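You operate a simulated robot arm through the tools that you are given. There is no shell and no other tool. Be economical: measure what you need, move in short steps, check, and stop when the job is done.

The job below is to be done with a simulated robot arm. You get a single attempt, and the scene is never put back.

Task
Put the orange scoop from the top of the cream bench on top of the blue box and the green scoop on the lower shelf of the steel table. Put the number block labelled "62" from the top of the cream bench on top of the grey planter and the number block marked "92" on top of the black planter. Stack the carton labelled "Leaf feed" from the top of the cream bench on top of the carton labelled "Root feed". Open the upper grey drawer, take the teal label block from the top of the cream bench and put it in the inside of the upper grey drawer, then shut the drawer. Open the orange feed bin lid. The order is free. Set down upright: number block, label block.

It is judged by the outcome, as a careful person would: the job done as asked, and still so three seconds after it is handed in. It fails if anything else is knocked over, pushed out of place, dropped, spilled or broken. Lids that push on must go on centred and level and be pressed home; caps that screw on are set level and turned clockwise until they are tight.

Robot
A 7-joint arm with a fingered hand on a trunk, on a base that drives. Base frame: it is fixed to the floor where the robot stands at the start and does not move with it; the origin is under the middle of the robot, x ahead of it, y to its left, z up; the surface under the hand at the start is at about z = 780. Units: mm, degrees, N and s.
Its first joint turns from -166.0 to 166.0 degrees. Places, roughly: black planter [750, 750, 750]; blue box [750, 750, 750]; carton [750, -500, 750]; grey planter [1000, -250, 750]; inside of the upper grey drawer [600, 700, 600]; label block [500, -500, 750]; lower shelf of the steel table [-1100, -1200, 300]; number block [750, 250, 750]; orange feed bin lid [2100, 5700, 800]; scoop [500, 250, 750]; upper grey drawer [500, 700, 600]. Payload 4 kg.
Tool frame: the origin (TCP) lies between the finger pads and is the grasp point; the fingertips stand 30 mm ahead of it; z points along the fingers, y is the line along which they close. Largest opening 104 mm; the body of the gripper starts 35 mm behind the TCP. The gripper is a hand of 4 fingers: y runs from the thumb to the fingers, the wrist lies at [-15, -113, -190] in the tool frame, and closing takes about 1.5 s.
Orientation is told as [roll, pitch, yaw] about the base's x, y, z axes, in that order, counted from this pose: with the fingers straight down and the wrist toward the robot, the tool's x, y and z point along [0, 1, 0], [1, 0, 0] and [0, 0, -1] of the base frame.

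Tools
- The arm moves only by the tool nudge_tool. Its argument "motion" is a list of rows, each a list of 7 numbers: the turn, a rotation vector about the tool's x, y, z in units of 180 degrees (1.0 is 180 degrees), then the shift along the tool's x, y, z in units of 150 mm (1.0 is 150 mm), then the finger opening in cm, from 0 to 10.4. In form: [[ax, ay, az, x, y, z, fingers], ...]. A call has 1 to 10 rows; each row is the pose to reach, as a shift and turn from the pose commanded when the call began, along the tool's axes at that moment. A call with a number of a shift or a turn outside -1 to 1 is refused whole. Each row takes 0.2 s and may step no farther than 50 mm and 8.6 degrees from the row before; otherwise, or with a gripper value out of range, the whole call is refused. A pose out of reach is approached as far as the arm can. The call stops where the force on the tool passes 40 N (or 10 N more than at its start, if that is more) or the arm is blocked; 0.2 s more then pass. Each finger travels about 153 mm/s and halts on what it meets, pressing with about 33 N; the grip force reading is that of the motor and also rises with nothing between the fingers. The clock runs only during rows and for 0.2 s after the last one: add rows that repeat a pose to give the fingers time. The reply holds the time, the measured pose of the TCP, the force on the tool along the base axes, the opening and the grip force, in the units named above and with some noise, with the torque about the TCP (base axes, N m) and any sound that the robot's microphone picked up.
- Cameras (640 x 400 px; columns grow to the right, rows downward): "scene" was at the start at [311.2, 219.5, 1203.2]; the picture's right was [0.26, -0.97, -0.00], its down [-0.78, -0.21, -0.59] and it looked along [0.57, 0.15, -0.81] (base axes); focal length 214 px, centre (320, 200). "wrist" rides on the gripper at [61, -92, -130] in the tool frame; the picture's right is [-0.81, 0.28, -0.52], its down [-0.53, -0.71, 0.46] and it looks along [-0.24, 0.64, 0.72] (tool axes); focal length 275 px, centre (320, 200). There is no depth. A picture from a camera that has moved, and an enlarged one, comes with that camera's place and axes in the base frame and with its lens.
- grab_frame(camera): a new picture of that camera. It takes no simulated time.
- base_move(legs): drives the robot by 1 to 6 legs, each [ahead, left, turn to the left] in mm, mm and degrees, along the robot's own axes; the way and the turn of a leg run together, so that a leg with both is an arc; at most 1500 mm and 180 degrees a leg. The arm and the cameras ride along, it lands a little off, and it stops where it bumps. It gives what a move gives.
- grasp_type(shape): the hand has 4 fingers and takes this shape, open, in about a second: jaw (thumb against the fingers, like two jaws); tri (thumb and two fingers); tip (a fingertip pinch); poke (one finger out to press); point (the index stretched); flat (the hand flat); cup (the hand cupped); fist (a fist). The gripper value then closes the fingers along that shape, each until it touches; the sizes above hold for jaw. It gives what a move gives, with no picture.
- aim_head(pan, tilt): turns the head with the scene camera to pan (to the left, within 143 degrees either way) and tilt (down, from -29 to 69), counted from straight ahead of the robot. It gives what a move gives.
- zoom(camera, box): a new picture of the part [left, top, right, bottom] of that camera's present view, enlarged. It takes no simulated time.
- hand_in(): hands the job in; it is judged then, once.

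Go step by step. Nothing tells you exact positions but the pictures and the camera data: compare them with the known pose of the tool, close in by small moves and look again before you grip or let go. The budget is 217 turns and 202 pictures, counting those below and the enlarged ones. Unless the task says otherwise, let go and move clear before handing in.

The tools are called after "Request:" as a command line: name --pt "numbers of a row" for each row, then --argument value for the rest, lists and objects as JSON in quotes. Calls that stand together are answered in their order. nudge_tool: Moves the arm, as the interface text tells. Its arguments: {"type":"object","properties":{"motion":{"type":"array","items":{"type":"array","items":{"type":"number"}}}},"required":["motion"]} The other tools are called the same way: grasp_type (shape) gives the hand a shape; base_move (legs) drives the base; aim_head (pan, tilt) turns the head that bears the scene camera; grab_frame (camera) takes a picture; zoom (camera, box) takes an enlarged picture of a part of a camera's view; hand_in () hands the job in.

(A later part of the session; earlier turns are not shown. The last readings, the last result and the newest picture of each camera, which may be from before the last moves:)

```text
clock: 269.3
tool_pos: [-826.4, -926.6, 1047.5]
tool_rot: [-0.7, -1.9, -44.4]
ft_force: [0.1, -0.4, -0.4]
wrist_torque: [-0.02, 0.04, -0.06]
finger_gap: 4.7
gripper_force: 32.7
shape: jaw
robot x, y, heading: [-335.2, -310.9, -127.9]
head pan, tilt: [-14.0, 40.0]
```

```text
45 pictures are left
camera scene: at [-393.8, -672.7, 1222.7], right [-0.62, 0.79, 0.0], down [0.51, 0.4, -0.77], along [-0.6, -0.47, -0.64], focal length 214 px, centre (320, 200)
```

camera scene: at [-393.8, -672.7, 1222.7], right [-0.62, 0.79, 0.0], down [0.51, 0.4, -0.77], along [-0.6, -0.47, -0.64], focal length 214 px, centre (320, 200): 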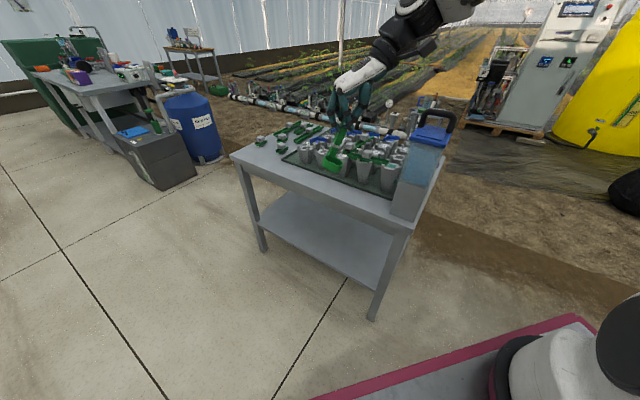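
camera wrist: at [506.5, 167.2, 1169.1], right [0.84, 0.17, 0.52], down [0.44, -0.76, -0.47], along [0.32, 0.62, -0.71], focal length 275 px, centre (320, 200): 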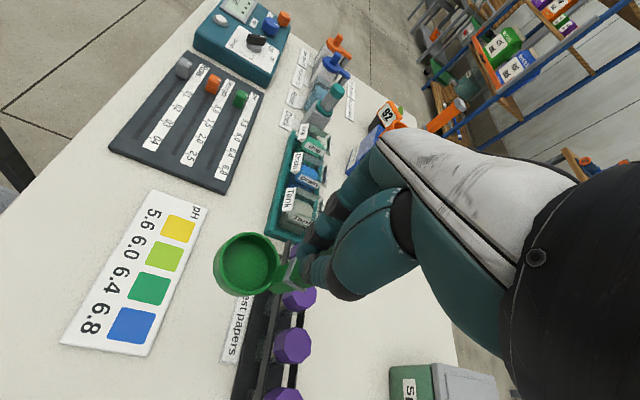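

The dispenser is still standing. Raise the hand, move to the table's long side clear of it, then turn to face it.

Request:
nudge_tool --pt "0 0 0 0 0 -0.3 0" --pt "0 0 0 0 0 -0.6 0" --pt "0 0 0 0 0 -0.8 0"

Request:
base_move --legs '[[517, 704, 0], [0, 0, -52]]'

Request:
nudge_tool --pt "0 0 0.046 0 0 0 0" --pt "0 0 0.092 0 0 0 0" --pt "0 0 0.138 0 0 0 0" --pt "0 0 0.184 0 0 0 0" --pt "0 0 0.23 0 0 0 0" --pt "0 0 0.276 0 0 0 0" --pt "0 0 0.322 0 0 0 0" --pt "0 0 0.368 0 0 0 0" --pt "0 0 0.414 0 0 0 0" --pt "0 0 0.46 0 0 0 0"

Request:
aim_head --pan 0 --tilt 40

Request:
grab_frame --camera "scene"

```text
clock: 270.1
tool_pos: [-827.3, -923.7, 1166.4]
tool_rot: [-0.8, -1.8, -44.5]
ft_force: [-0.3, 0.2, -1.2]
wrist_torque: [0.02, -0.02, 0.0]
finger_gap: 4.4
gripper_force: 33.1
shape: jaw
robot x, y, heading: [-340.8, -304.6, -127.7]
head pan, tilt: [-14.0, 40.0]
```

```text
clock: 277.1
tool_pos: [-889.6, -1132.1, 1165.0]
tool_rot: [-0.8, -1.8, -97.2]
ft_force: [-1.0, -0.3, 0.3]
wrist_torque: [0.02, 0.01, 0.01]
finger_gap: 4.2
gripper_force: 33.2
shape: jaw
robot x, y, heading: [-103.7, -1147.0, 179.2]
head pan, tilt: [-14.0, 40.0]
```

```text
clock: 279.3
tool_pos: [-889.2, -1131.2, 1163.9]
tool_rot: [1.6, -1.1, 180.0]
ft_force: [-0.3, -0.3, -1.1]
wrist_torque: [-0.02, 0.02, -0.02]
finger_gap: 4.2
gripper_force: 32.7
shape: jaw
robot x, y, heading: [-103.1, -1153.5, 179.3]
head pan, tilt: [-14.0, 40.0]
```

```text
clock: 280.0
tool_pos: [-889.2, -1130.9, 1164.9]
tool_rot: [1.7, -1.0, -180.0]
ft_force: [-0.1, 0.0, -0.8]
wrist_torque: [0.06, -0.02, 0.0]
finger_gap: 3.7
gripper_force: 32.8
shape: jaw
robot x, y, heading: [-103.3, -1148.4, 179.5]
head pan, tilt: [0.0, 40.0]
```

```text
44 pictures are left
camera scene: at [-429.8, -1345.1, 1222.7], right [0.01, 1.0, 0.0], down [0.64, -0.01, -0.77], along [-0.77, 0.01, -0.64], focal length 214 px, centre (320, 200)
```

scene: 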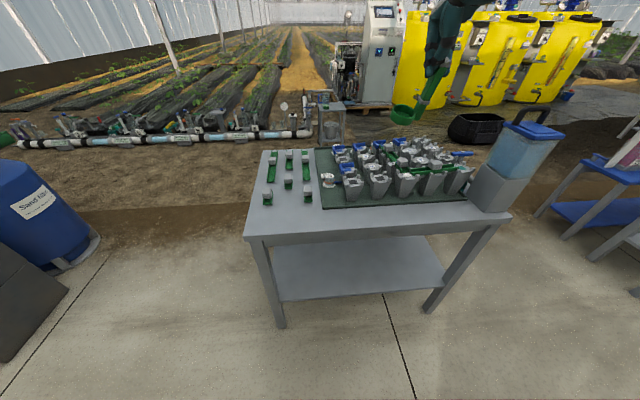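

Facing the table; shelf edge is near x≈−900 at z≈290. The finger gap is shrinking, so check the scoop in the hand.

Request:
zoom --camera "scene" --box '[360, 0, 480, 130]'

```text
3.08 times, centred on (420, 65) of scene
camera zoom: at [-429.8, -1345.1, 1222.7], right [0.01, 1.0, 0.0], down [0.64, -0.01, -0.77], along [-0.77, 0.01, -0.64], focal length 660 px, centre (12, 615)
```

zoom: 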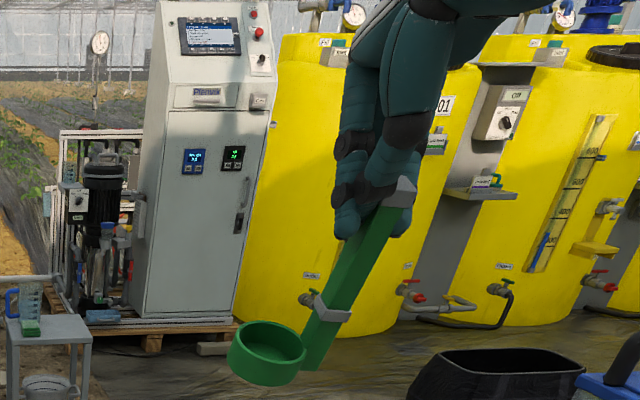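

The scoop hangs by its cap with a slight tilt, still held. Bring it back from the table edge and lower it in front of the table.

Request:
nudge_tool --pt "0 0 0 0 -0.25 0 0" --pt "0 0 0 0 -0.5 0 0" --pt "0 0 0 0 -0.55 0.2 0" --pt "0 0 0 0 -0.55 0.5 0" --pt "0 0 0 0 -0.55 0.8 0" --pt "0 0 0 0 -0.55 1 0"

Request:
nudge_tool --pt "0 0 0 0 0 0.3 0" --pt "0 0 0 0 0 0.6 0" --pt "0 0 0 0 0 0.9 0" --pt "0 0 0 0 0 1 0"

Request:
nudge_tool --pt "0 0 0 0 0 0.3 0" --pt "0 0 0 0 0 0.6 0" --pt "0 0 0 0 0 0.9 0" --pt "0 0 0 0 0 1 0"

```text
clock: 281.4
tool_pos: [-810.0, -1138.6, 1014.0]
tool_rot: [1.6, -0.9, -179.9]
ft_force: [0.9, -0.7, -0.8]
wrist_torque: [-0.02, -0.03, -0.02]
finger_gap: 4.1
gripper_force: 32.7
shape: jaw
robot x, y, heading: [-104.2, -1152.5, 179.2]
head pan, tilt: [0.0, 40.0]
```

```text
clock: 282.4
tool_pos: [-811.4, -1140.3, 867.5]
tool_rot: [1.7, -1.0, -180.0]
ft_force: [0.0, -0.3, -0.9]
wrist_torque: [0.01, -0.02, 0.0]
finger_gap: 3.9
gripper_force: 33.3
shape: jaw
robot x, y, heading: [-106.5, -1149.5, 179.5]
head pan, tilt: [0.0, 40.0]
```

```text
clock: 283.4
tool_pos: [-814.0, -1145.0, 714.4]
tool_rot: [1.7, -1.0, 180.0]
ft_force: [-0.1, -0.6, -0.7]
wrist_torque: [-0.01, -0.04, 0.01]
finger_gap: 3.8
gripper_force: 32.9
shape: jaw
robot x, y, heading: [-100.9, -1150.9, 179.2]
head pan, tilt: [0.0, 40.0]
```

Request:
nudge_tool --pt "0 0 0 0 0 0.3 0" --pt "0 0 0 0 0 0.6 0" --pt "0 0 0 0 0 0.9 0" --pt "0 0 0 0 0 1 0"

Request:
nudge_tool --pt "0 0 0 0 0 0.3 0" --pt "0 0 0 0 0 0.6 0" --pt "0 0 0 0 0 0.8 0"

Request:
aim_head --pan -5 --tilt 50

Request:
zoom --camera "scene" --box '[240, 100, 520, 300]'

Request:
grab_frame --camera "wrist"

```text
clock: 284.4
tool_pos: [-818.2, -1146.6, 571.6]
tool_rot: [1.5, -1.0, 180.0]
ft_force: [-0.2, -0.2, -0.5]
wrist_torque: [-0.01, -0.01, -0.01]
finger_gap: 4.3
gripper_force: 32.5
shape: jaw
out of reach, approached as far as the arm can: row 4
robot x, y, heading: [-99.4, -1153.1, 179.5]
head pan, tilt: [0.0, 40.0]
```

```text
clock: 285.2
tool_pos: [-824.6, -1174.6, 455.5]
tool_rot: [0.1, -0.7, 178.6]
ft_force: [0.9, -1.2, -0.6]
wrist_torque: [0.05, -0.01, -0.01]
finger_gap: 4.0
gripper_force: 33.0
shape: jaw
out of reach, approached as far as the arm can: row 1, 2, 3
robot x, y, heading: [-101.3, -1148.7, 179.3]
head pan, tilt: [0.0, 40.0]
```

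```text
clock: 285.9
tool_pos: [-824.1, -1173.3, 454.5]
tool_rot: [0.1, -0.5, 178.3]
ft_force: [0.5, -0.2, -0.4]
wrist_torque: [0.02, -0.02, 0.02]
finger_gap: 3.9
gripper_force: 32.6
shape: jaw
robot x, y, heading: [-103.0, -1147.4, 179.2]
head pan, tilt: [-5.0, 50.0]
```

```text
2.00 times, centred on (380, 200) of scene
camera zoom: at [-421.4, -1338.8, 1208.5], right [0.1, 1.0, 0.0], down [0.76, -0.08, -0.64], along [-0.64, 0.06, -0.77], focal length 429 px, centre (200, 200)
```

zoom: 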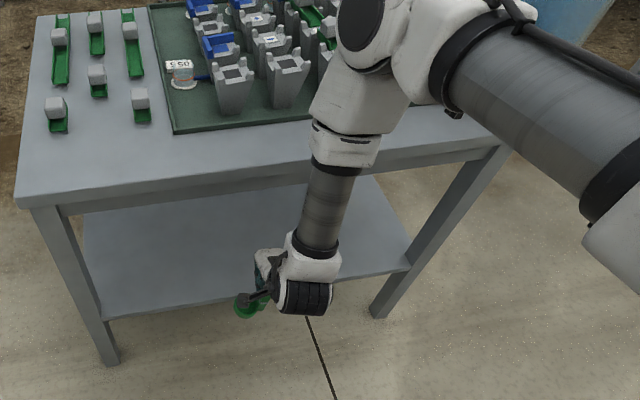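

```text
41 pictures are left
camera wrist: at [-734.1, -1237.5, 584.1], right [-0.25, 0.82, 0.52], down [0.72, 0.51, -0.46], along [-0.65, 0.26, -0.72], focal length 275 px, centre (320, 200)
```

wrist: 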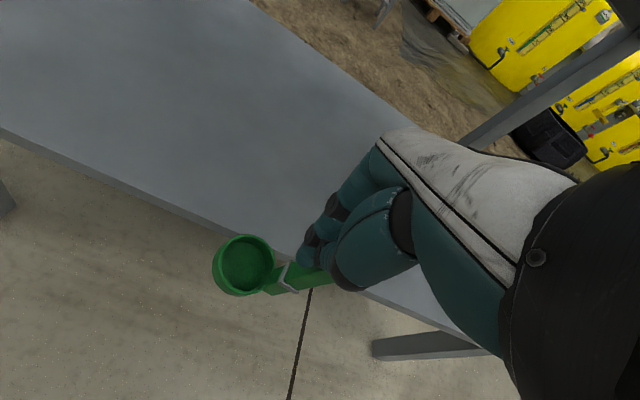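

Reach is OK here. I'll pitch the hand 20° so that the forearm stays clear of the tabletop edge, then move in over the shelf.

Request:
nudge_tool --pt "-0.04 0 0 0 0 0 0" --pt "-0.08 0 0 0 0 0 0" --pt "-0.111 0 0 0 0 0 0" --pt "-0.111 0 0 0 0 0 0"

```text
clock: 286.9
tool_pos: [-825.6, -1209.1, 463.1]
tool_rot: [-0.1, -20.7, 178.9]
ft_force: [-0.5, 0.4, -1.0]
wrist_torque: [0.0, -0.03, 0.01]
finger_gap: 4.2
gripper_force: 33.2
shape: jaw
out of reach, approached as far as the arm can: row 1, 2, 3, 4
robot x, y, heading: [-101.8, -1150.1, 179.5]
head pan, tilt: [-5.0, 50.0]
```

Request:
nudge_tool --pt "0 0 0 0 0.22 0.08 0" --pt "0 0 0 0 0.44 0.16 0" --pt "0 0 0 0 0.67 0.244 0" --pt "0 0 0 0 0.67 0.244 0"

Request:
zoom --camera "scene" --box '[240, 100, 520, 300]'

Request:
grab_frame --camera "wrist"

```text
clock: 287.9
tool_pos: [-935.5, -1219.4, 466.6]
tool_rot: [1.1, -20.8, 179.1]
ft_force: [0.6, 0.5, -0.6]
wrist_torque: [0.01, 0.01, -0.02]
finger_gap: 3.9
gripper_force: 33.4
shape: jaw
out of reach, approached as far as the arm can: row 1, 2, 3, 4
robot x, y, heading: [-104.2, -1152.5, 179.3]
head pan, tilt: [-5.0, 50.0]
```

```text
2.00 times, centred on (380, 200) of scene
camera zoom: at [-421.4, -1338.6, 1208.5], right [0.1, 0.99, 0.0], down [0.76, -0.08, -0.64], along [-0.64, 0.06, -0.77], focal length 429 px, centre (200, 200)
```

zoom: 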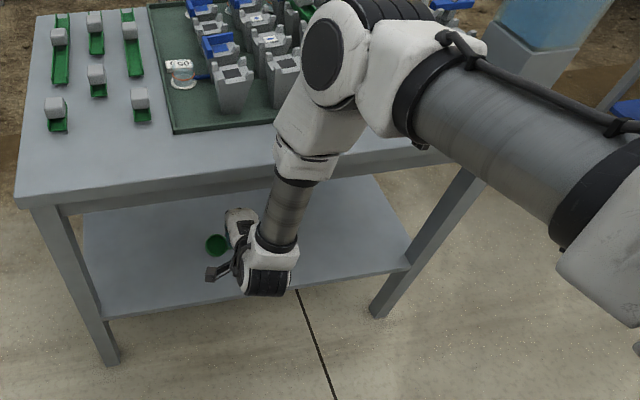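

```text
39 pictures are left
camera wrist: at [-805.4, -1279.6, 557.1], right [-0.07, 0.82, 0.57], down [0.51, 0.52, -0.69], along [-0.86, 0.24, -0.45], focal length 275 px, centre (320, 200)
```

wrist: 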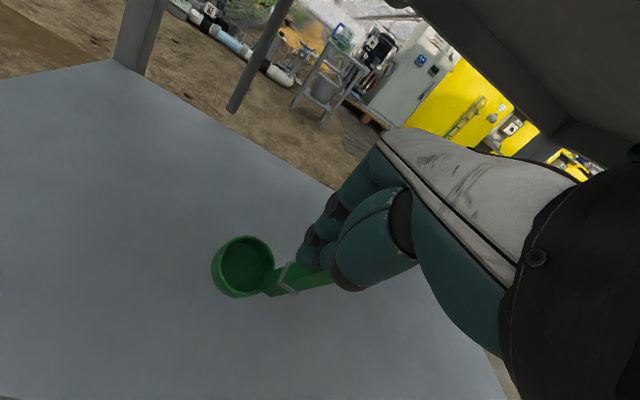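

Over the shelf now (bowl ≈[−980,−1247]). Lower gently toward the shelf.

Request:
nudge_tool --pt "0 0 0 0 -0.023 0.063 0" --pt "0 0 0 0 -0.046 0.125 0" --pt "0 0 0 0 -0.068 0.19 0" --pt "0 0 0 0 -0.091 0.25 0"

Request:
zoom --camera "wrist" --box '[180, 180, 380, 340]'

```text
clock: 288.9
tool_pos: [-936.4, -1225.9, 425.4]
tool_rot: [1.2, -20.8, 179.1]
ft_force: [0.1, -0.4, -1.3]
wrist_torque: [-0.02, 0.02, -0.01]
finger_gap: 4.0
gripper_force: 32.7
shape: jaw
out of reach, approached as far as the arm can: row 3, 4
robot x, y, heading: [-104.7, -1153.2, 179.3]
head pan, tilt: [-5.0, 50.0]
```

```text
2.50 times, centred on (280, 260) of wrist
camera zoom: at [-806.2, -1285.4, 517.2], right [-0.07, 0.82, 0.56], down [0.51, 0.52, -0.69], along [-0.86, 0.24, -0.45], focal length 688 px, centre (420, 50)
```

zoom: 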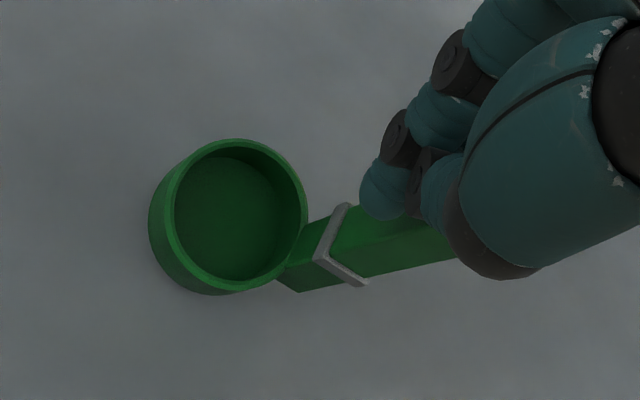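

Request:
nudge_tool --pt "0 0 0 0 -0.011 0.031 0" --pt "0 0 0 0 -0.023 0.063 0" --pt "0 0 0 0 -0.034 0.094 0" --pt "0 0 0 0 -0.046 0.125 0" --pt "0 0 0 0 -0.057 0.156 0" --pt "0 0 0 0 -0.068 0.188 0"

```text
clock: 290.3
tool_pos: [-937.1, -1227.5, 396.5]
tool_rot: [1.3, -20.8, 179.2]
ft_force: [2.3, 1.8, 14.6]
wrist_torque: [-0.28, 0.54, -0.01]
finger_gap: 7.2
gripper_force: 32.8
shape: jaw
robot x, y, heading: [-103.3, -1150.2, 179.3]
head pan, tilt: [-5.0, 50.0]
```

Contact with the shelf. Check how the scoop stands before letting go.

Request:
zoom --camera "wrist" --box '[180, 180, 380, 340]'

Request:
zoom --camera "scene" --box '[310, 170, 410, 260]'

```text
2.50 times, centred on (280, 260) of wrist
camera zoom: at [-806.2, -1288.2, 487.5], right [-0.07, 0.82, 0.56], down [0.51, 0.52, -0.69], along [-0.86, 0.24, -0.45], focal length 688 px, centre (420, 50)
```

zoom: 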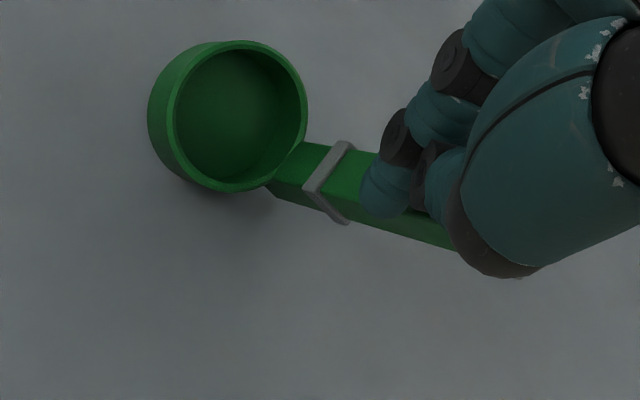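

```text
4.44 times, centred on (360, 215) of scene
camera zoom: at [-420.9, -1338.6, 1208.7], right [0.1, 0.99, 0.0], down [0.76, -0.08, -0.64], along [-0.64, 0.06, -0.77], focal length 953 px, centre (142, 133)
```

zoom: 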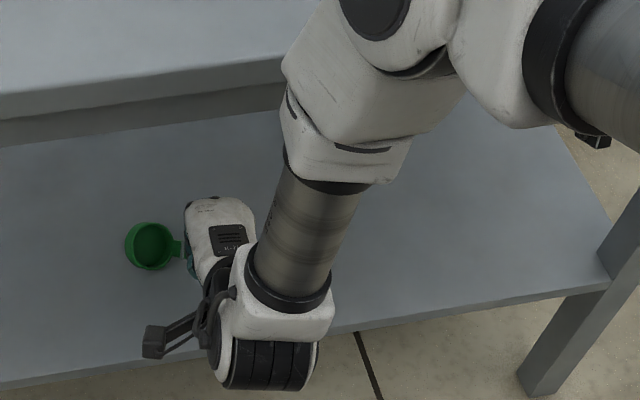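

The scoop has pivoted to about 40° in the grip. I'll lift 15 mm, draw back 35 mm and un-pitch 18° so it stands nearly upright before setting it down.

Request:
nudge_tool --pt "0 0 0 0 0.035 -0.094 0" --pt "0 0 0 0 -0.08 -0.135 0" --pt "0.035 0 0 0 -0.183 -0.177 0" --pt "0.07 0 0 0 -0.183 -0.177 0" --pt "0.1 0 0 0 -0.183 -0.177 0" --pt "0.1 0 0 0 -0.183 -0.177 0"

Request:
grab_frame --camera "wrist"

Request:
zoom --camera "scene" --box '[280, 150, 440, 270]'

```text
clock: 291.7
tool_pos: [-902.8, -1225.1, 413.7]
tool_rot: [1.7, -3.0, 179.9]
ft_force: [0.4, 2.8, 21.0]
wrist_torque: [-0.09, 0.69, -0.06]
finger_gap: 6.6
gripper_force: 33.4
shape: jaw
robot x, y, heading: [-104.1, -1148.6, 179.4]
head pan, tilt: [-5.0, 50.0]
```

```text
35 pictures are left
camera wrist: at [-805.3, -1282.8, 539.8], right [-0.25, 0.83, 0.51], down [0.69, 0.52, -0.51], along [-0.68, 0.22, -0.7], focal length 275 px, centre (320, 200)
```

wrist: 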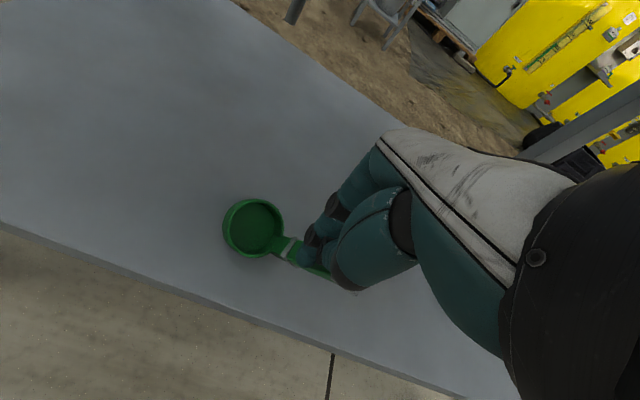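

```text
3.33 times, centred on (360, 210) of scene
camera zoom: at [-420.7, -1338.4, 1208.7], right [0.1, 0.99, 0.0], down [0.76, -0.08, -0.64], along [-0.64, 0.06, -0.77], focal length 715 px, centre (187, 167)
```

zoom: 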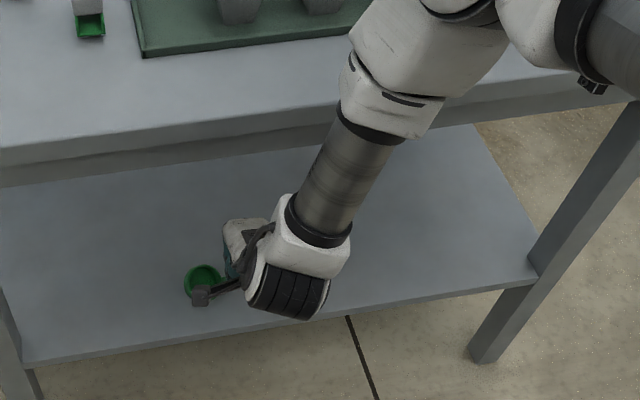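

Still ~28° off vertical. Lift 9 mm more and un-pitch another 9°.

Request:
nudge_tool --pt "0 0 0 0 -0.01 -0.06 0" --pt "0.025 0 0 0 -0.03 -0.08 0" --pt "0.055 0 0 0 -0.03 -0.08 0" --pt "0.055 0 0 0 -0.03 -0.08 0"

Request:
zoom --camera "wrist" --box '[200, 160, 380, 320]'

```text
clock: 292.7
tool_pos: [-896.4, -1225.2, 424.9]
tool_rot: [1.8, 7.1, -179.7]
ft_force: [-0.1, -0.1, -0.2]
wrist_torque: [0.02, -0.03, 0.01]
finger_gap: 4.0
gripper_force: 33.1
shape: jaw
robot x, y, heading: [-106.4, -1150.6, 179.2]
head pan, tilt: [-5.0, 50.0]
```

```text
2.50 times, centred on (290, 240) of wrist
camera zoom: at [-822.8, -1282.5, 566.5], right [-0.34, 0.82, 0.46], down [0.76, 0.52, -0.38], along [-0.55, 0.22, -0.81], focal length 688 px, centre (395, 100)
```

zoom: 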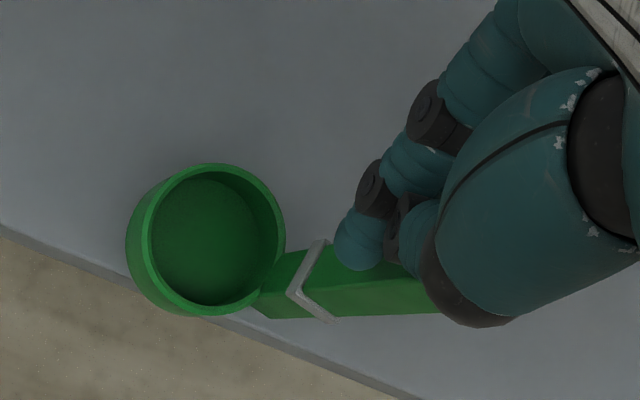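

Now it hangs vertical but too close to the shelf edge. Plan: pitch −20° again, touch the shelf farther in, then slide the hand forward so the scoop pivots upright on the shelf.

Request:
nudge_tool --pt "-0.0375 0 0 0 0.02 -0.03 0" --pt "-0.075 0 0 0 0.04 -0.03 0" --pt "-0.1125 0 0 0 0.06 -0.03 0" --pt "-0.15 0 0 0 0.06 -0.03 0" --pt "-0.15 0 0 0 0.06 -0.03 0"

Request:
zoom --camera "wrist" --box '[200, 160, 380, 320]'

```text
clock: 293.9
tool_pos: [-906.4, -1226.7, 427.7]
tool_rot: [1.2, -19.9, 179.3]
ft_force: [-1.2, -0.5, -0.9]
wrist_torque: [0.01, 0.01, -0.03]
finger_gap: 4.3
gripper_force: 33.2
shape: jaw
robot x, y, heading: [-104.8, -1152.0, 179.5]
head pan, tilt: [-5.0, 50.0]
```

```text
2.50 times, centred on (290, 240) of wrist
camera zoom: at [-776.7, -1287.0, 519.7], right [-0.08, 0.82, 0.56], down [0.52, 0.52, -0.68], along [-0.85, 0.24, -0.47], focal length 688 px, centre (395, 100)
```

zoom: 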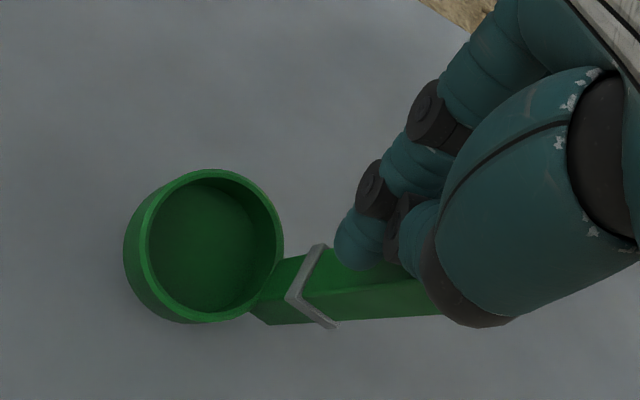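

Request:
nudge_tool --pt "0 0 0 0 -0.018 0.05 0" --pt "0 0 0 0 -0.03 0.08 0" --pt "0 0 0 0 -0.039 0.107 0" --pt "0 0 0 0 -0.05 0.138 0"

```text
clock: 294.9
tool_pos: [-906.4, -1229.8, 407.3]
tool_rot: [1.3, -20.0, 179.2]
ft_force: [2.7, 2.3, 10.3]
wrist_torque: [-0.08, 0.21, -0.03]
finger_gap: 4.7
gripper_force: 32.9
shape: jaw
out of reach, approached as far as the arm can: row 3, 4
robot x, y, heading: [-101.5, -1150.7, 179.2]
head pan, tilt: [-5.0, 50.0]
```

Light contact (10 N). Slide the hand forward and slightly up to stand the scoop upright.

Request:
nudge_tool --pt "0 0 0 0 0.06 0.012 0" --pt "0 0 0 0 0.12 0.02 0" --pt "0 0 0 0 0.18 0.022 0" --pt "0 0 0 0 0.24 0.022 0" --pt "0 0 0 0 0.28 0.02 0" --pt "0 0 0 0 0.28 0.02 0"

Request:
zoom --camera "wrist" --box '[200, 160, 380, 320]'

```text
clock: 296.3
tool_pos: [-947.5, -1229.6, 416.4]
tool_rot: [1.5, -20.0, 179.3]
ft_force: [0.3, 0.0, 0.7]
wrist_torque: [0.02, 0.0, 0.0]
finger_gap: 3.8
gripper_force: 33.0
shape: jaw
robot x, y, heading: [-100.3, -1147.8, 179.4]
head pan, tilt: [-5.0, 50.0]
```

```text
2.50 times, centred on (290, 240) of wrist
camera zoom: at [-817.7, -1289.0, 509.3], right [-0.08, 0.83, 0.56], down [0.52, 0.51, -0.69], along [-0.85, 0.23, -0.47], focal length 688 px, centre (395, 100)
```

zoom: 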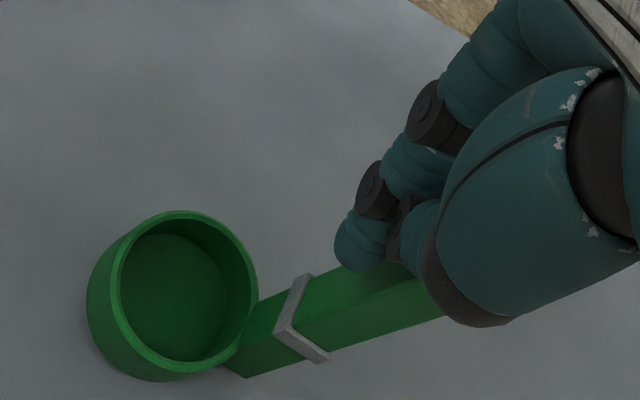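

Tilt is now only ~10° and it's well inside the shelf. Lower the last few mm and release.

Request:
nudge_tool --pt "0 0 0 0 -0.005 0.012 0" --pt "0 0 0 0 -0.009 0.024 0" --pt "0 0 0 0 -0.009 0.024 0"

Request:
nudge_tool --pt "0 0 0 0 0 0 0.8" --pt "0 0 0 0 0 0 1.4" --pt "0 0 0 0 0 0 2.2" --pt "0 0 0 0 0 0 3.5" --pt "0 0 0 0 0 0 5" --pt "0 0 0 0 0 0 6" --pt "0 0 0 0 0 0 6"

Request:
grab_frame --camera "wrist"

```text
clock: 297.1
tool_pos: [-946.7, -1230.7, 413.8]
tool_rot: [1.6, -20.0, 179.2]
ft_force: [0.8, 2.8, 10.1]
wrist_torque: [0.18, 0.12, -0.01]
finger_gap: 4.4
gripper_force: 33.0
shape: jaw
robot x, y, heading: [-103.8, -1148.9, 179.1]
head pan, tilt: [-5.0, 50.0]
```

```text
clock: 298.7
tool_pos: [-947.0, -1230.5, 413.5]
tool_rot: [1.6, -19.9, 179.3]
ft_force: [0.3, 0.3, 0.0]
wrist_torque: [-0.01, -0.02, -0.01]
finger_gap: 59.5
gripper_force: 0.0
shape: jaw
robot x, y, heading: [-105.1, -1150.7, 179.3]
head pan, tilt: [-5.0, 50.0]
```

```text
30 pictures are left
camera wrist: at [-817.6, -1288.9, 505.0], right [-0.08, 0.83, 0.56], down [0.52, 0.51, -0.69], along [-0.85, 0.23, -0.47], focal length 275 px, centre (320, 200)
```

wrist: 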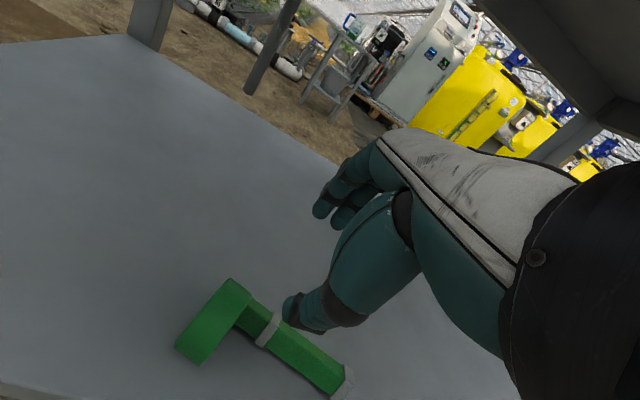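

The scoop settled on its side but rests fully on the shelf, about 40 mm in from the edge. Withdraw: up a little, then straight back.

Request:
nudge_tool --pt "0 0 0 0 0.05 -0.13 6" --pt "0 0 0 0 0.1 -0.28 6" --pt "0 0 0 0 -0.15 -0.37 6" --pt "0 0 0 0 -0.4 -0.46 6" --pt "0 0 0 0 -0.65 -0.55 6" --pt "0 0 0 0 -0.85 -0.62 6"

Request:
base_move --legs '[[-60, 0, 0]]'

Request:
nudge_tool --pt "0.03 0 0 0 0 -0.3 6" --pt "0.06 0 0 0 0 -0.6 6" --pt "0.085 0 0 0 0 -0.9 6" --pt "0.111 0 0 0 0 -1 6"

Request:
nudge_tool --pt "0 0 0 0 0 -0.3 6" --pt "0 0 0 0 0 -0.6 6" --pt "0 0 0 0 0 -0.9 6" --pt "0 0 0 0 0 -1 6"

Request:
nudge_tool --pt "0 0 0 0 0 -0.3 6" --pt "0 0 0 0 0 -0.6 6" --pt "0 0 0 0 0 -0.9 6" --pt "0 0 0 0 0 -1 6"

Request:
nudge_tool --pt "0 0 0 0 0 -0.3 6" --pt "0 0 0 0 0 -0.6 6" --pt "0 0 0 0 0 -0.9 6" --pt "0 0 0 0 0 -1 6"

Request:
grab_frame --camera "scene"

```text
clock: 300.1
tool_pos: [-796.8, -1230.8, 457.2]
tool_rot: [1.4, -19.9, 179.3]
ft_force: [0.2, 0.1, 0.3]
wrist_torque: [0.0, 0.0, 0.02]
finger_gap: 59.8
gripper_force: 0.1
shape: jaw
robot x, y, heading: [-100.7, -1151.9, 179.2]
head pan, tilt: [-5.0, 50.0]
```

```text
clock: 301.1
tool_pos: [-738.0, -1231.2, 457.8]
tool_rot: [1.2, -19.9, 179.1]
ft_force: [-0.1, 0.7, -0.8]
wrist_torque: [0.0, 0.0, 0.02]
finger_gap: 59.4
gripper_force: 0.1
shape: jaw
robot x, y, heading: [-44.0, -1150.7, 179.4]
head pan, tilt: [-5.0, 50.0]
```

```text
clock: 302.1
tool_pos: [-686.0, -1229.1, 599.8]
tool_rot: [1.2, 0.1, 179.7]
ft_force: [-0.2, 0.0, 0.1]
wrist_torque: [0.03, 0.04, -0.01]
finger_gap: 59.5
gripper_force: 0.1
shape: jaw
robot x, y, heading: [-44.4, -1150.1, 179.2]
head pan, tilt: [-5.0, 50.0]
```

```text
clock: 303.1
tool_pos: [-686.9, -1224.8, 748.6]
tool_rot: [1.2, 0.1, 179.7]
ft_force: [1.2, 0.0, 0.3]
wrist_torque: [0.02, -0.02, -0.02]
finger_gap: 59.7
gripper_force: 0.0
shape: jaw
robot x, y, heading: [-39.4, -1151.5, 179.3]
head pan, tilt: [-5.0, 50.0]
```

```text
clock: 304.1
tool_pos: [-686.9, -1221.3, 899.4]
tool_rot: [1.1, 0.2, 179.5]
ft_force: [0.5, -0.7, 0.0]
wrist_torque: [-0.01, -0.01, 0.01]
finger_gap: 59.7
gripper_force: 0.1
shape: jaw
out of reach, approached as far as the arm can: row 2, 3
robot x, y, heading: [-44.6, -1154.8, 179.1]
head pan, tilt: [-5.0, 50.0]
```

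```text
clock: 305.1
tool_pos: [-686.1, -1220.7, 1048.1]
tool_rot: [1.2, 0.1, 179.8]
ft_force: [0.1, 0.9, 0.3]
wrist_torque: [0.05, -0.04, -0.02]
finger_gap: 59.8
gripper_force: 0.1
shape: jaw
robot x, y, heading: [-44.9, -1150.7, 179.7]
head pan, tilt: [-5.0, 50.0]
```

```text
29 pictures are left
camera scene: at [-361.6, -1339.5, 1208.5], right [0.1, 0.99, 0.0], down [0.76, -0.08, -0.64], along [-0.64, 0.06, -0.77], focal length 214 px, centre (320, 200)
```

scene: 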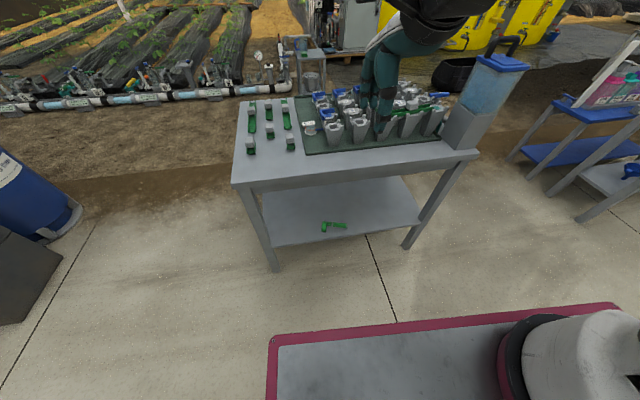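

The green scoop is on the lower shelf. Last job: the orange feed bin at about [2100,5700]. Turn toward +y and drive down the aisle.

Request:
base_move --legs '[[0, 0, -90], [0, 250, 0], [1500, 0, 0], [1500, 0, 0], [1500, 0, 0]]'

Request:
aim_head --pan -42 --tilt 20

Request:
grab_frame --camera "scene"

```text
clock: 331.8
tool_pos: [-239.4, 3971.3, 1047.4]
tool_rot: [1.2, 0.1, 89.3]
ft_force: [-0.2, -0.2, -0.9]
wrist_torque: [-0.04, 0.01, 0.0]
finger_gap: 59.8
gripper_force: 0.0
shape: jaw
robot x, y, heading: [-174.5, 3329.3, 89.1]
head pan, tilt: [-5.0, 50.0]
```

```text
clock: 332.8
tool_pos: [-238.5, 3971.2, 1047.5]
tool_rot: [1.2, 0.1, 89.4]
ft_force: [-0.3, -0.2, 0.2]
wrist_torque: [-0.04, -0.02, 0.0]
finger_gap: 59.6
gripper_force: 0.0
shape: jaw
robot x, y, heading: [-172.9, 3325.0, 88.8]
head pan, tilt: [-42.0, 20.0]
```

```text
28 pictures are left
camera scene: at [-305.4, 3640.4, 1254.0], right [0.73, -0.68, 0.0], down [-0.23, -0.25, -0.94], along [0.64, 0.69, -0.34], focal length 214 px, centre (320, 200)
```

scene: 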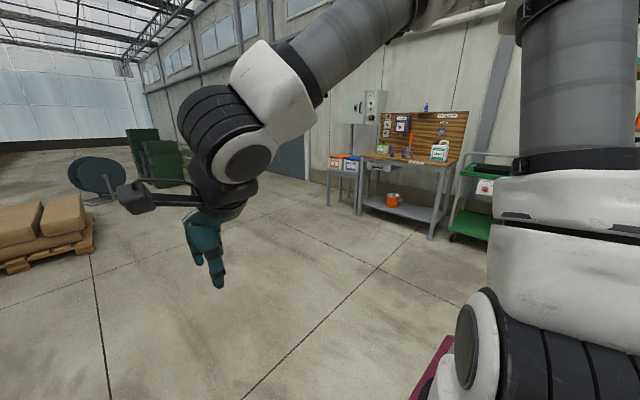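

Request:
zoom --camera "scene" --box '[310, 130, 470, 240]'

```text
3.64 times, centred on (390, 185) of scene
camera zoom: at [-305.4, 3640.4, 1254.0], right [0.73, -0.68, 0.0], down [-0.23, -0.25, -0.94], along [0.64, 0.69, -0.34], focal length 780 px, centre (66, 254)
```

zoom: 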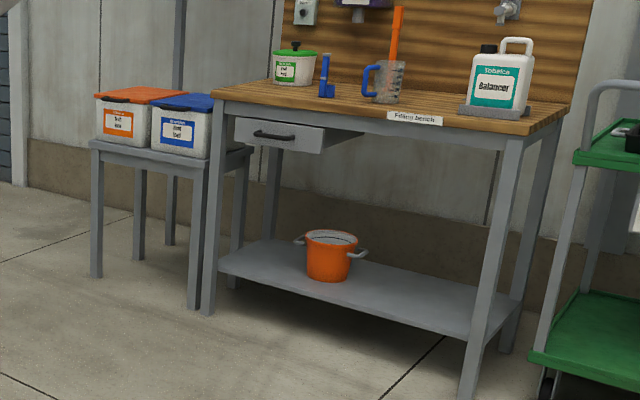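

The orange-lidded bin stands on a small table left of the filling bench (≈[2090,5780], lid z≈800), facing −x. Drive to stand in front of it.

Request:
base_move --legs '[[1500, 0, 0], [950, 0, 1], [0, -1430, 0], [0, 0, -90]]'

Request:
aim_head --pan 0 --tilt 30

Request:
grab_frame --camera "scene"

```text
clock: 355.5
tool_pos: [1947.3, 5801.3, 1047.0]
tool_rot: [1.1, 0.1, -3.0]
ft_force: [0.0, 0.2, -0.1]
wrist_torque: [0.0, 0.01, 0.02]
finger_gap: 59.6
gripper_force: 0.1
shape: jaw
robot x, y, heading: [1302.6, 5761.4, -3.4]
head pan, tilt: [-42.0, 20.0]
```

```text
clock: 356.6
tool_pos: [1948.2, 5800.7, 1048.3]
tool_rot: [1.2, 0.1, -3.1]
ft_force: [-0.2, 1.0, -0.2]
wrist_torque: [-0.01, 0.01, 0.0]
finger_gap: 59.6
gripper_force: 0.0
shape: jaw
robot x, y, heading: [1303.4, 5762.7, -3.6]
head pan, tilt: [0.0, 30.0]
```

```text
26 pictures are left
camera scene: at [1645.1, 5943.2, 1238.1], right [-0.06, -1.0, 0.0], down [-0.5, 0.03, -0.87], along [0.86, -0.05, -0.5], focal length 214 px, centre (320, 200)
```

scene: 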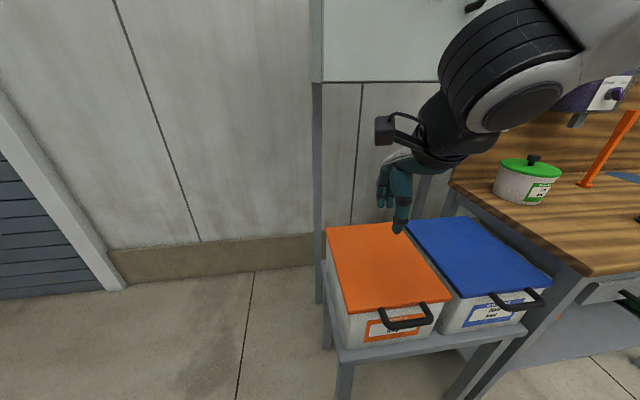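

The lid has a black bar handle at its front and hinges at the back. Zoom in on the handle.

Request:
zoom --camera "scene" --box '[320, 250, 480, 370]'

Request:
grab_frame --camera "wrist"

```text
3.33 times, centred on (400, 310) of scene
camera zoom: at [1645.1, 5943.2, 1238.1], right [-0.06, -1.0, 0.0], down [-0.5, 0.03, -0.87], along [0.86, -0.05, -0.5], focal length 715 px, centre (53, -167)
```

zoom: 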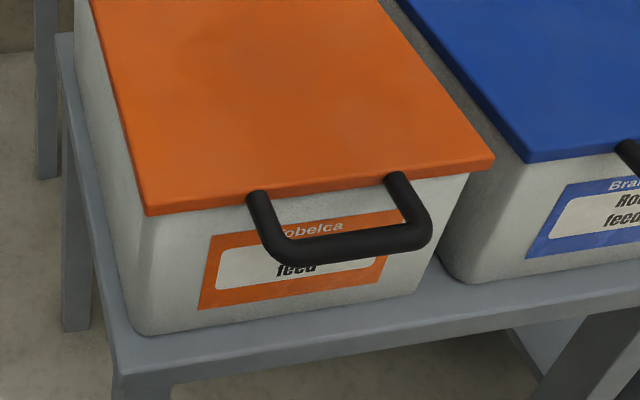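

```text
24 pictures are left
camera wrist: at [1859.1, 5864.7, 1179.3], right [0.23, -0.83, 0.5], down [-0.74, -0.48, -0.47], along [0.63, -0.26, -0.73], focal length 275 px, centre (320, 200)
```

wrist: 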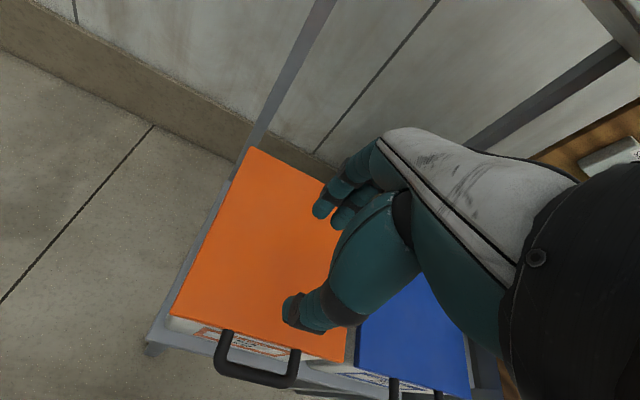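

Handle bar is at [1894,5738,779] (y 5687–5778), just in front of the lid edge. I'll back up, pitch the closed hand forward and lift the bar from below.

Request:
base_move --legs '[[-200, 0, 3.5]]'

Request:
nudge_tool --pt "-0.045 0 0 0 0.1 0 3" --pt "-0.09 0 0 0 0.25 0 1" --pt "-0.135 0 0 0 0.4 0 0" --pt "-0.18 0 0 0 0.55 0 0" --pt "-0.225 0 0 0 0.7 0 0" --pt "-0.27 0 0 0 0.85 0 0" --pt "-0.315 0 0 0 1 0 0" --pt "-0.36 0 0 0 1 0 0" --pt "-0.4 0 0 0 1 0 0" --pt "-0.4 0 0 0 1 0 0"

```text
clock: 358.2
tool_pos: [1743.3, 5848.2, 1048.4]
tool_rot: [1.2, 0.1, 0.3]
ft_force: [-1.1, -0.4, -0.3]
wrist_torque: [0.01, -0.03, -0.02]
finger_gap: 59.7
gripper_force: 0.1
shape: jaw
robot x, y, heading: [1099.1, 5767.9, 0.1]
head pan, tilt: [0.0, 30.0]
```

```text
clock: 360.4
tool_pos: [1893.3, 5848.7, 1048.1]
tool_rot: [4.1, -72.0, -3.3]
ft_force: [-0.1, -0.5, 1.2]
wrist_torque: [0.02, 0.01, 0.01]
finger_gap: 0.0
gripper_force: 32.8
shape: jaw
robot x, y, heading: [1099.1, 5770.6, 0.3]
head pan, tilt: [0.0, 30.0]
```

Request:
nudge_tool --pt "0 0 0 -0.1 -0.2 -0.12 0" --pt "0 0 0 -0.2 -0.42 -0.22 0" --pt "0 0 0 -0.28 -0.64 -0.28 0" --pt "0 0 0 -0.34 -0.84 -0.33 0" --pt "0 0 0 -0.4 -1 -0.33 0"

Request:
nudge_tool --pt "0 0 0 -0.08 -0.2 0.07 0" --pt "0 0 0 -0.16 -0.42 0.14 0" --pt "0 0 0 -0.24 -0.64 0.21 0" --pt "0 0 0 -0.3 -0.84 0.28 0" --pt "0 0 0 -0.34 -1 0.33 0" --pt "0 0 0 -0.34 -1 0.33 0"

Request:
grab_frame --camera "wrist"

Request:
zoom --camera "scene" --box '[300, 180, 500, 330]'

```text
clock: 361.6
tool_pos: [1868.5, 5823.5, 1020.6]
tool_rot: [3.5, -71.6, -2.9]
ft_force: [-0.2, -0.2, 0.8]
wrist_torque: [-0.03, -0.01, 0.01]
finger_gap: 0.3
gripper_force: 33.1
shape: jaw
out of reach, approached as far as the arm can: row 2, 3, 4, 5
robot x, y, heading: [1099.4, 5767.4, 0.1]
head pan, tilt: [0.0, 30.0]
```

```text
clock: 363.0
tool_pos: [1935.7, 5829.6, 936.9]
tool_rot: [3.3, -71.7, -3.1]
ft_force: [0.1, -0.3, 0.2]
wrist_torque: [0.01, -0.01, 0.0]
finger_gap: 0.0
gripper_force: 33.0
shape: jaw
out of reach, approached as far as the arm can: row 1, 2, 3, 4, 5, 6
robot x, y, heading: [1096.5, 5768.9, -0.0]
head pan, tilt: [0.0, 30.0]
```

```text
23 pictures are left
camera wrist: at [1781.6, 5891.8, 891.0], right [-0.4, -0.82, 0.41], down [0.21, -0.52, -0.83], along [0.89, -0.25, 0.38], focal length 275 px, centre (320, 200)
```

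wrist: 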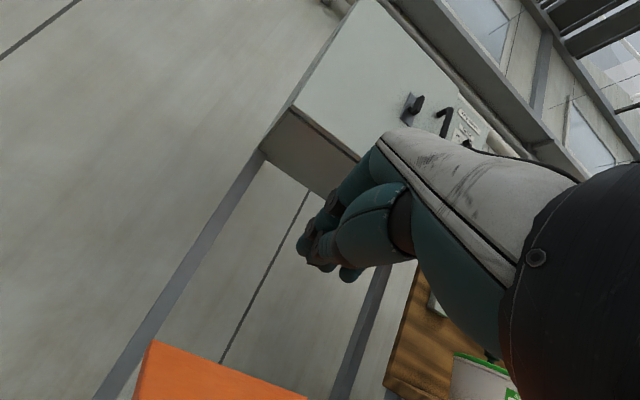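

```text
2.67 times, centred on (400, 255) of scene
camera zoom: at [1430.9, 5970.1, 1238.0], right [0.0, -1.0, 0.0], down [-0.5, 0.0, -0.87], along [0.87, 0.0, -0.5], focal length 572 px, centre (107, 53)
```

zoom: 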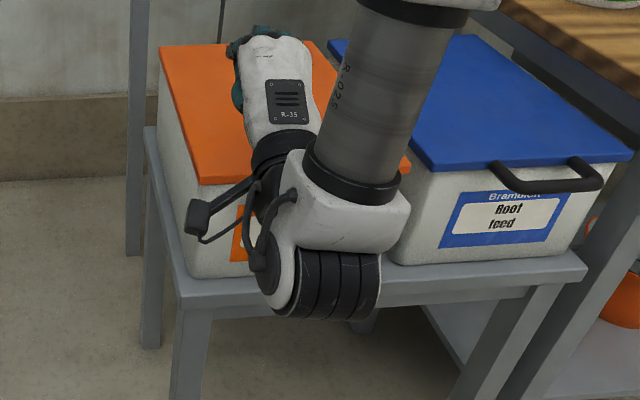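

Too close for this pitch (it needs ~840 mm). Back the base 140 mm, then lower in front of the bar.

Request:
base_move --legs '[[-140, 0, 0]]'

Request:
nudge_tool --pt "0 0 0 -0.1 -0.2 0.065 0" --pt "0 0 0 -0.2 -0.4 0.13 0" --pt "0 0 0 -0.3 -0.583 0.19 0"

Request:
nudge_tool --pt "0 0 0 -0.1 -0.2 0.065 0" --pt "0 0 0 -0.2 -0.4 0.13 0" --pt "0 0 0 -0.3 -0.583 0.19 0" --pt "0 0 0 -0.3 -0.583 0.19 0"

Request:
grab_frame --camera "wrist"

```text
clock: 364.4
tool_pos: [1793.6, 5831.1, 936.8]
tool_rot: [3.2, -71.6, -3.0]
ft_force: [-0.5, -0.2, 0.9]
wrist_torque: [0.05, 0.01, 0.03]
finger_gap: 0.1
gripper_force: 34.1
shape: jaw
robot x, y, heading: [961.6, 5767.7, 0.0]
head pan, tilt: [0.0, 30.0]
```

```text
clock: 365.2
tool_pos: [1823.9, 5829.6, 863.1]
tool_rot: [0.8, -70.9, -2.6]
ft_force: [-0.4, 0.9, 1.0]
wrist_torque: [-0.04, 0.03, -0.02]
finger_gap: 0.0
gripper_force: 32.9
shape: jaw
out of reach, approached as far as the arm can: row 1, 2, 3
robot x, y, heading: [960.4, 5770.7, -0.2]
head pan, tilt: [0.0, 30.0]
```

```text
clock: 366.2
tool_pos: [1845.4, 5838.0, 780.4]
tool_rot: [-0.7, -71.0, -1.7]
ft_force: [-0.6, -0.3, -1.1]
wrist_torque: [0.02, 0.03, 0.01]
finger_gap: 0.0
gripper_force: 33.2
shape: jaw
out of reach, approached as far as the arm can: row 1, 2, 3, 4
robot x, y, heading: [956.9, 5767.4, 0.3]
head pan, tilt: [0.0, 30.0]
```

```text
21 pictures are left
camera wrist: at [1694.2, 5905.8, 735.6], right [-0.44, -0.79, 0.43], down [0.18, -0.54, -0.82], along [0.88, -0.28, 0.38], focal length 275 px, centre (320, 200)
```

wrist: 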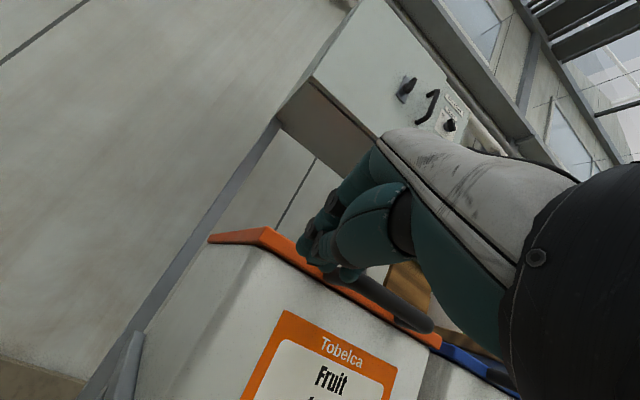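

Straight ahead this pose is constrained; the diagonal stance used for the drawer works better. Reposition: base to the right, arm reaching front-left.

Request:
base_move --legs '[[-100, 0, 0], [0, -538, 0]]'

Request:
nudge_tool --pt "0 0 0 0 0.3 -0.1 0" --pt "0 0 0 0 0.6 -0.2 0" --pt "0 0 0 0 0.9 -0.31 0"

Request:
nudge_tool --pt "0 0 0 0.24 -0.02 -0.1 0" --pt "0 0 0 0.48 -0.05 -0.2 0" --pt "0 0 0 0.72 -0.07 -0.3 0" --pt "0 0 0 0.96 -0.1 -0.4 0"

Request:
nudge_tool --pt "0 0 0 0.24 -0.02 -0.1 0" --pt "0 0 0 0.48 -0.05 -0.2 0" --pt "0 0 0 0.72 -0.07 -0.3 0" --pt "0 0 0 0.96 -0.1 -0.4 0"

Request:
nudge_tool --pt "0 0 0 0.24 -0.02 -0.1 0" --pt "0 0 0 0.48 -0.05 -0.2 0" --pt "0 0 0 0.72 -0.07 -0.3 0" --pt "0 0 0 0.96 -0.1 -0.4 0"

```text
clock: 370.1
tool_pos: [1748.5, 5298.6, 781.6]
tool_rot: [-0.7, -71.1, -1.4]
ft_force: [1.0, 0.0, 0.8]
wrist_torque: [0.01, -0.01, -0.01]
finger_gap: 0.0
gripper_force: 32.8
shape: jaw
robot x, y, heading: [864.2, 5223.5, 0.5]
head pan, tilt: [0.0, 30.0]
```

```text
clock: 370.9
tool_pos: [1749.9, 5300.4, 923.7]
tool_rot: [-0.7, -71.0, -1.4]
ft_force: [-0.2, 0.1, 0.0]
wrist_torque: [0.05, 0.0, -0.01]
finger_gap: 0.1
gripper_force: 33.0
shape: jaw
robot x, y, heading: [857.8, 5223.6, 0.6]
head pan, tilt: [0.0, 30.0]
```

```text
clock: 371.9
tool_pos: [1690.0, 5446.9, 927.3]
tool_rot: [-0.7, -71.1, -1.5]
ft_force: [-0.4, 0.0, -0.2]
wrist_torque: [0.01, 0.02, -0.02]
finger_gap: 0.2
gripper_force: 32.5
shape: jaw
robot x, y, heading: [859.2, 5228.0, 0.5]
head pan, tilt: [0.0, 30.0]
```

```text
clock: 372.9
tool_pos: [1633.9, 5592.0, 931.2]
tool_rot: [-0.7, -71.0, -1.5]
ft_force: [0.0, -0.5, -0.4]
wrist_torque: [0.03, 0.0, 0.02]
finger_gap: 0.0
gripper_force: 33.0
shape: jaw
robot x, y, heading: [859.3, 5223.0, 0.4]
head pan, tilt: [0.0, 30.0]
```

```text
clock: 373.9
tool_pos: [1580.5, 5740.1, 937.9]
tool_rot: [-0.8, -71.1, -1.5]
ft_force: [1.1, -0.6, -1.3]
wrist_torque: [0.01, 0.02, -0.01]
finger_gap: 0.0
gripper_force: 32.9
shape: jaw
robot x, y, heading: [860.8, 5221.9, 0.3]
head pan, tilt: [0.0, 30.0]
```

Good pose. Lower to z≈752 and drive up to the bar.

Request:
nudge_tool --pt "0 0 0 0 -0.2 0.068 0" --pt "0 0 0 0 -0.4 0.136 0" --pt "0 0 0 0 -0.592 0.204 0"

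Request:
nudge_tool --pt "0 0 0 0 -0.2 0.068 0" --pt "0 0 0 0 -0.4 0.136 0" --pt "0 0 0 0 -0.592 0.204 0" --pt "0 0 0 0 -0.592 0.204 0"

Request:
base_move --legs '[[250, 0, 0]]'

Request:
grab_frame --camera "wrist"

```text
clock: 374.6
tool_pos: [1580.1, 5738.3, 843.3]
tool_rot: [-0.6, -71.0, -1.4]
ft_force: [0.8, 0.6, -0.2]
wrist_torque: [0.01, -0.02, 0.01]
finger_gap: 0.2
gripper_force: 32.9
shape: jaw
robot x, y, heading: [861.3, 5224.9, 0.3]
head pan, tilt: [0.0, 30.0]
```

```text
clock: 375.6
tool_pos: [1578.3, 5739.1, 750.4]
tool_rot: [-0.8, -71.1, -1.4]
ft_force: [0.4, 0.1, -0.1]
wrist_torque: [-0.03, -0.01, -0.01]
finger_gap: 0.0
gripper_force: 33.1
shape: jaw
robot x, y, heading: [861.0, 5227.1, 0.7]
head pan, tilt: [0.0, 30.0]
```

```text
clock: 377.5
tool_pos: [1830.4, 5736.1, 750.6]
tool_rot: [-0.8, -71.1, -1.8]
ft_force: [-0.4, -0.2, 0.0]
wrist_torque: [0.0, -0.03, -0.01]
finger_gap: 0.2
gripper_force: 32.9
shape: jaw
robot x, y, heading: [1111.3, 5227.2, 0.3]
head pan, tilt: [0.0, 30.0]
```

```text
20 pictures are left
camera wrist: at [1679.2, 5803.5, 705.9], right [-0.43, -0.79, 0.43], down [0.18, -0.54, -0.82], along [0.88, -0.28, 0.38], focal length 275 px, centre (320, 200)
```

wrist: 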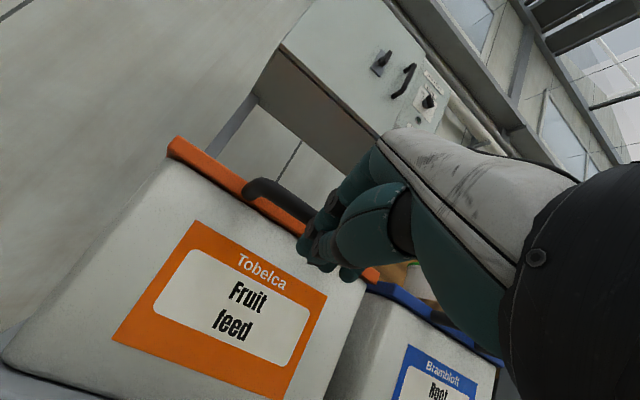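

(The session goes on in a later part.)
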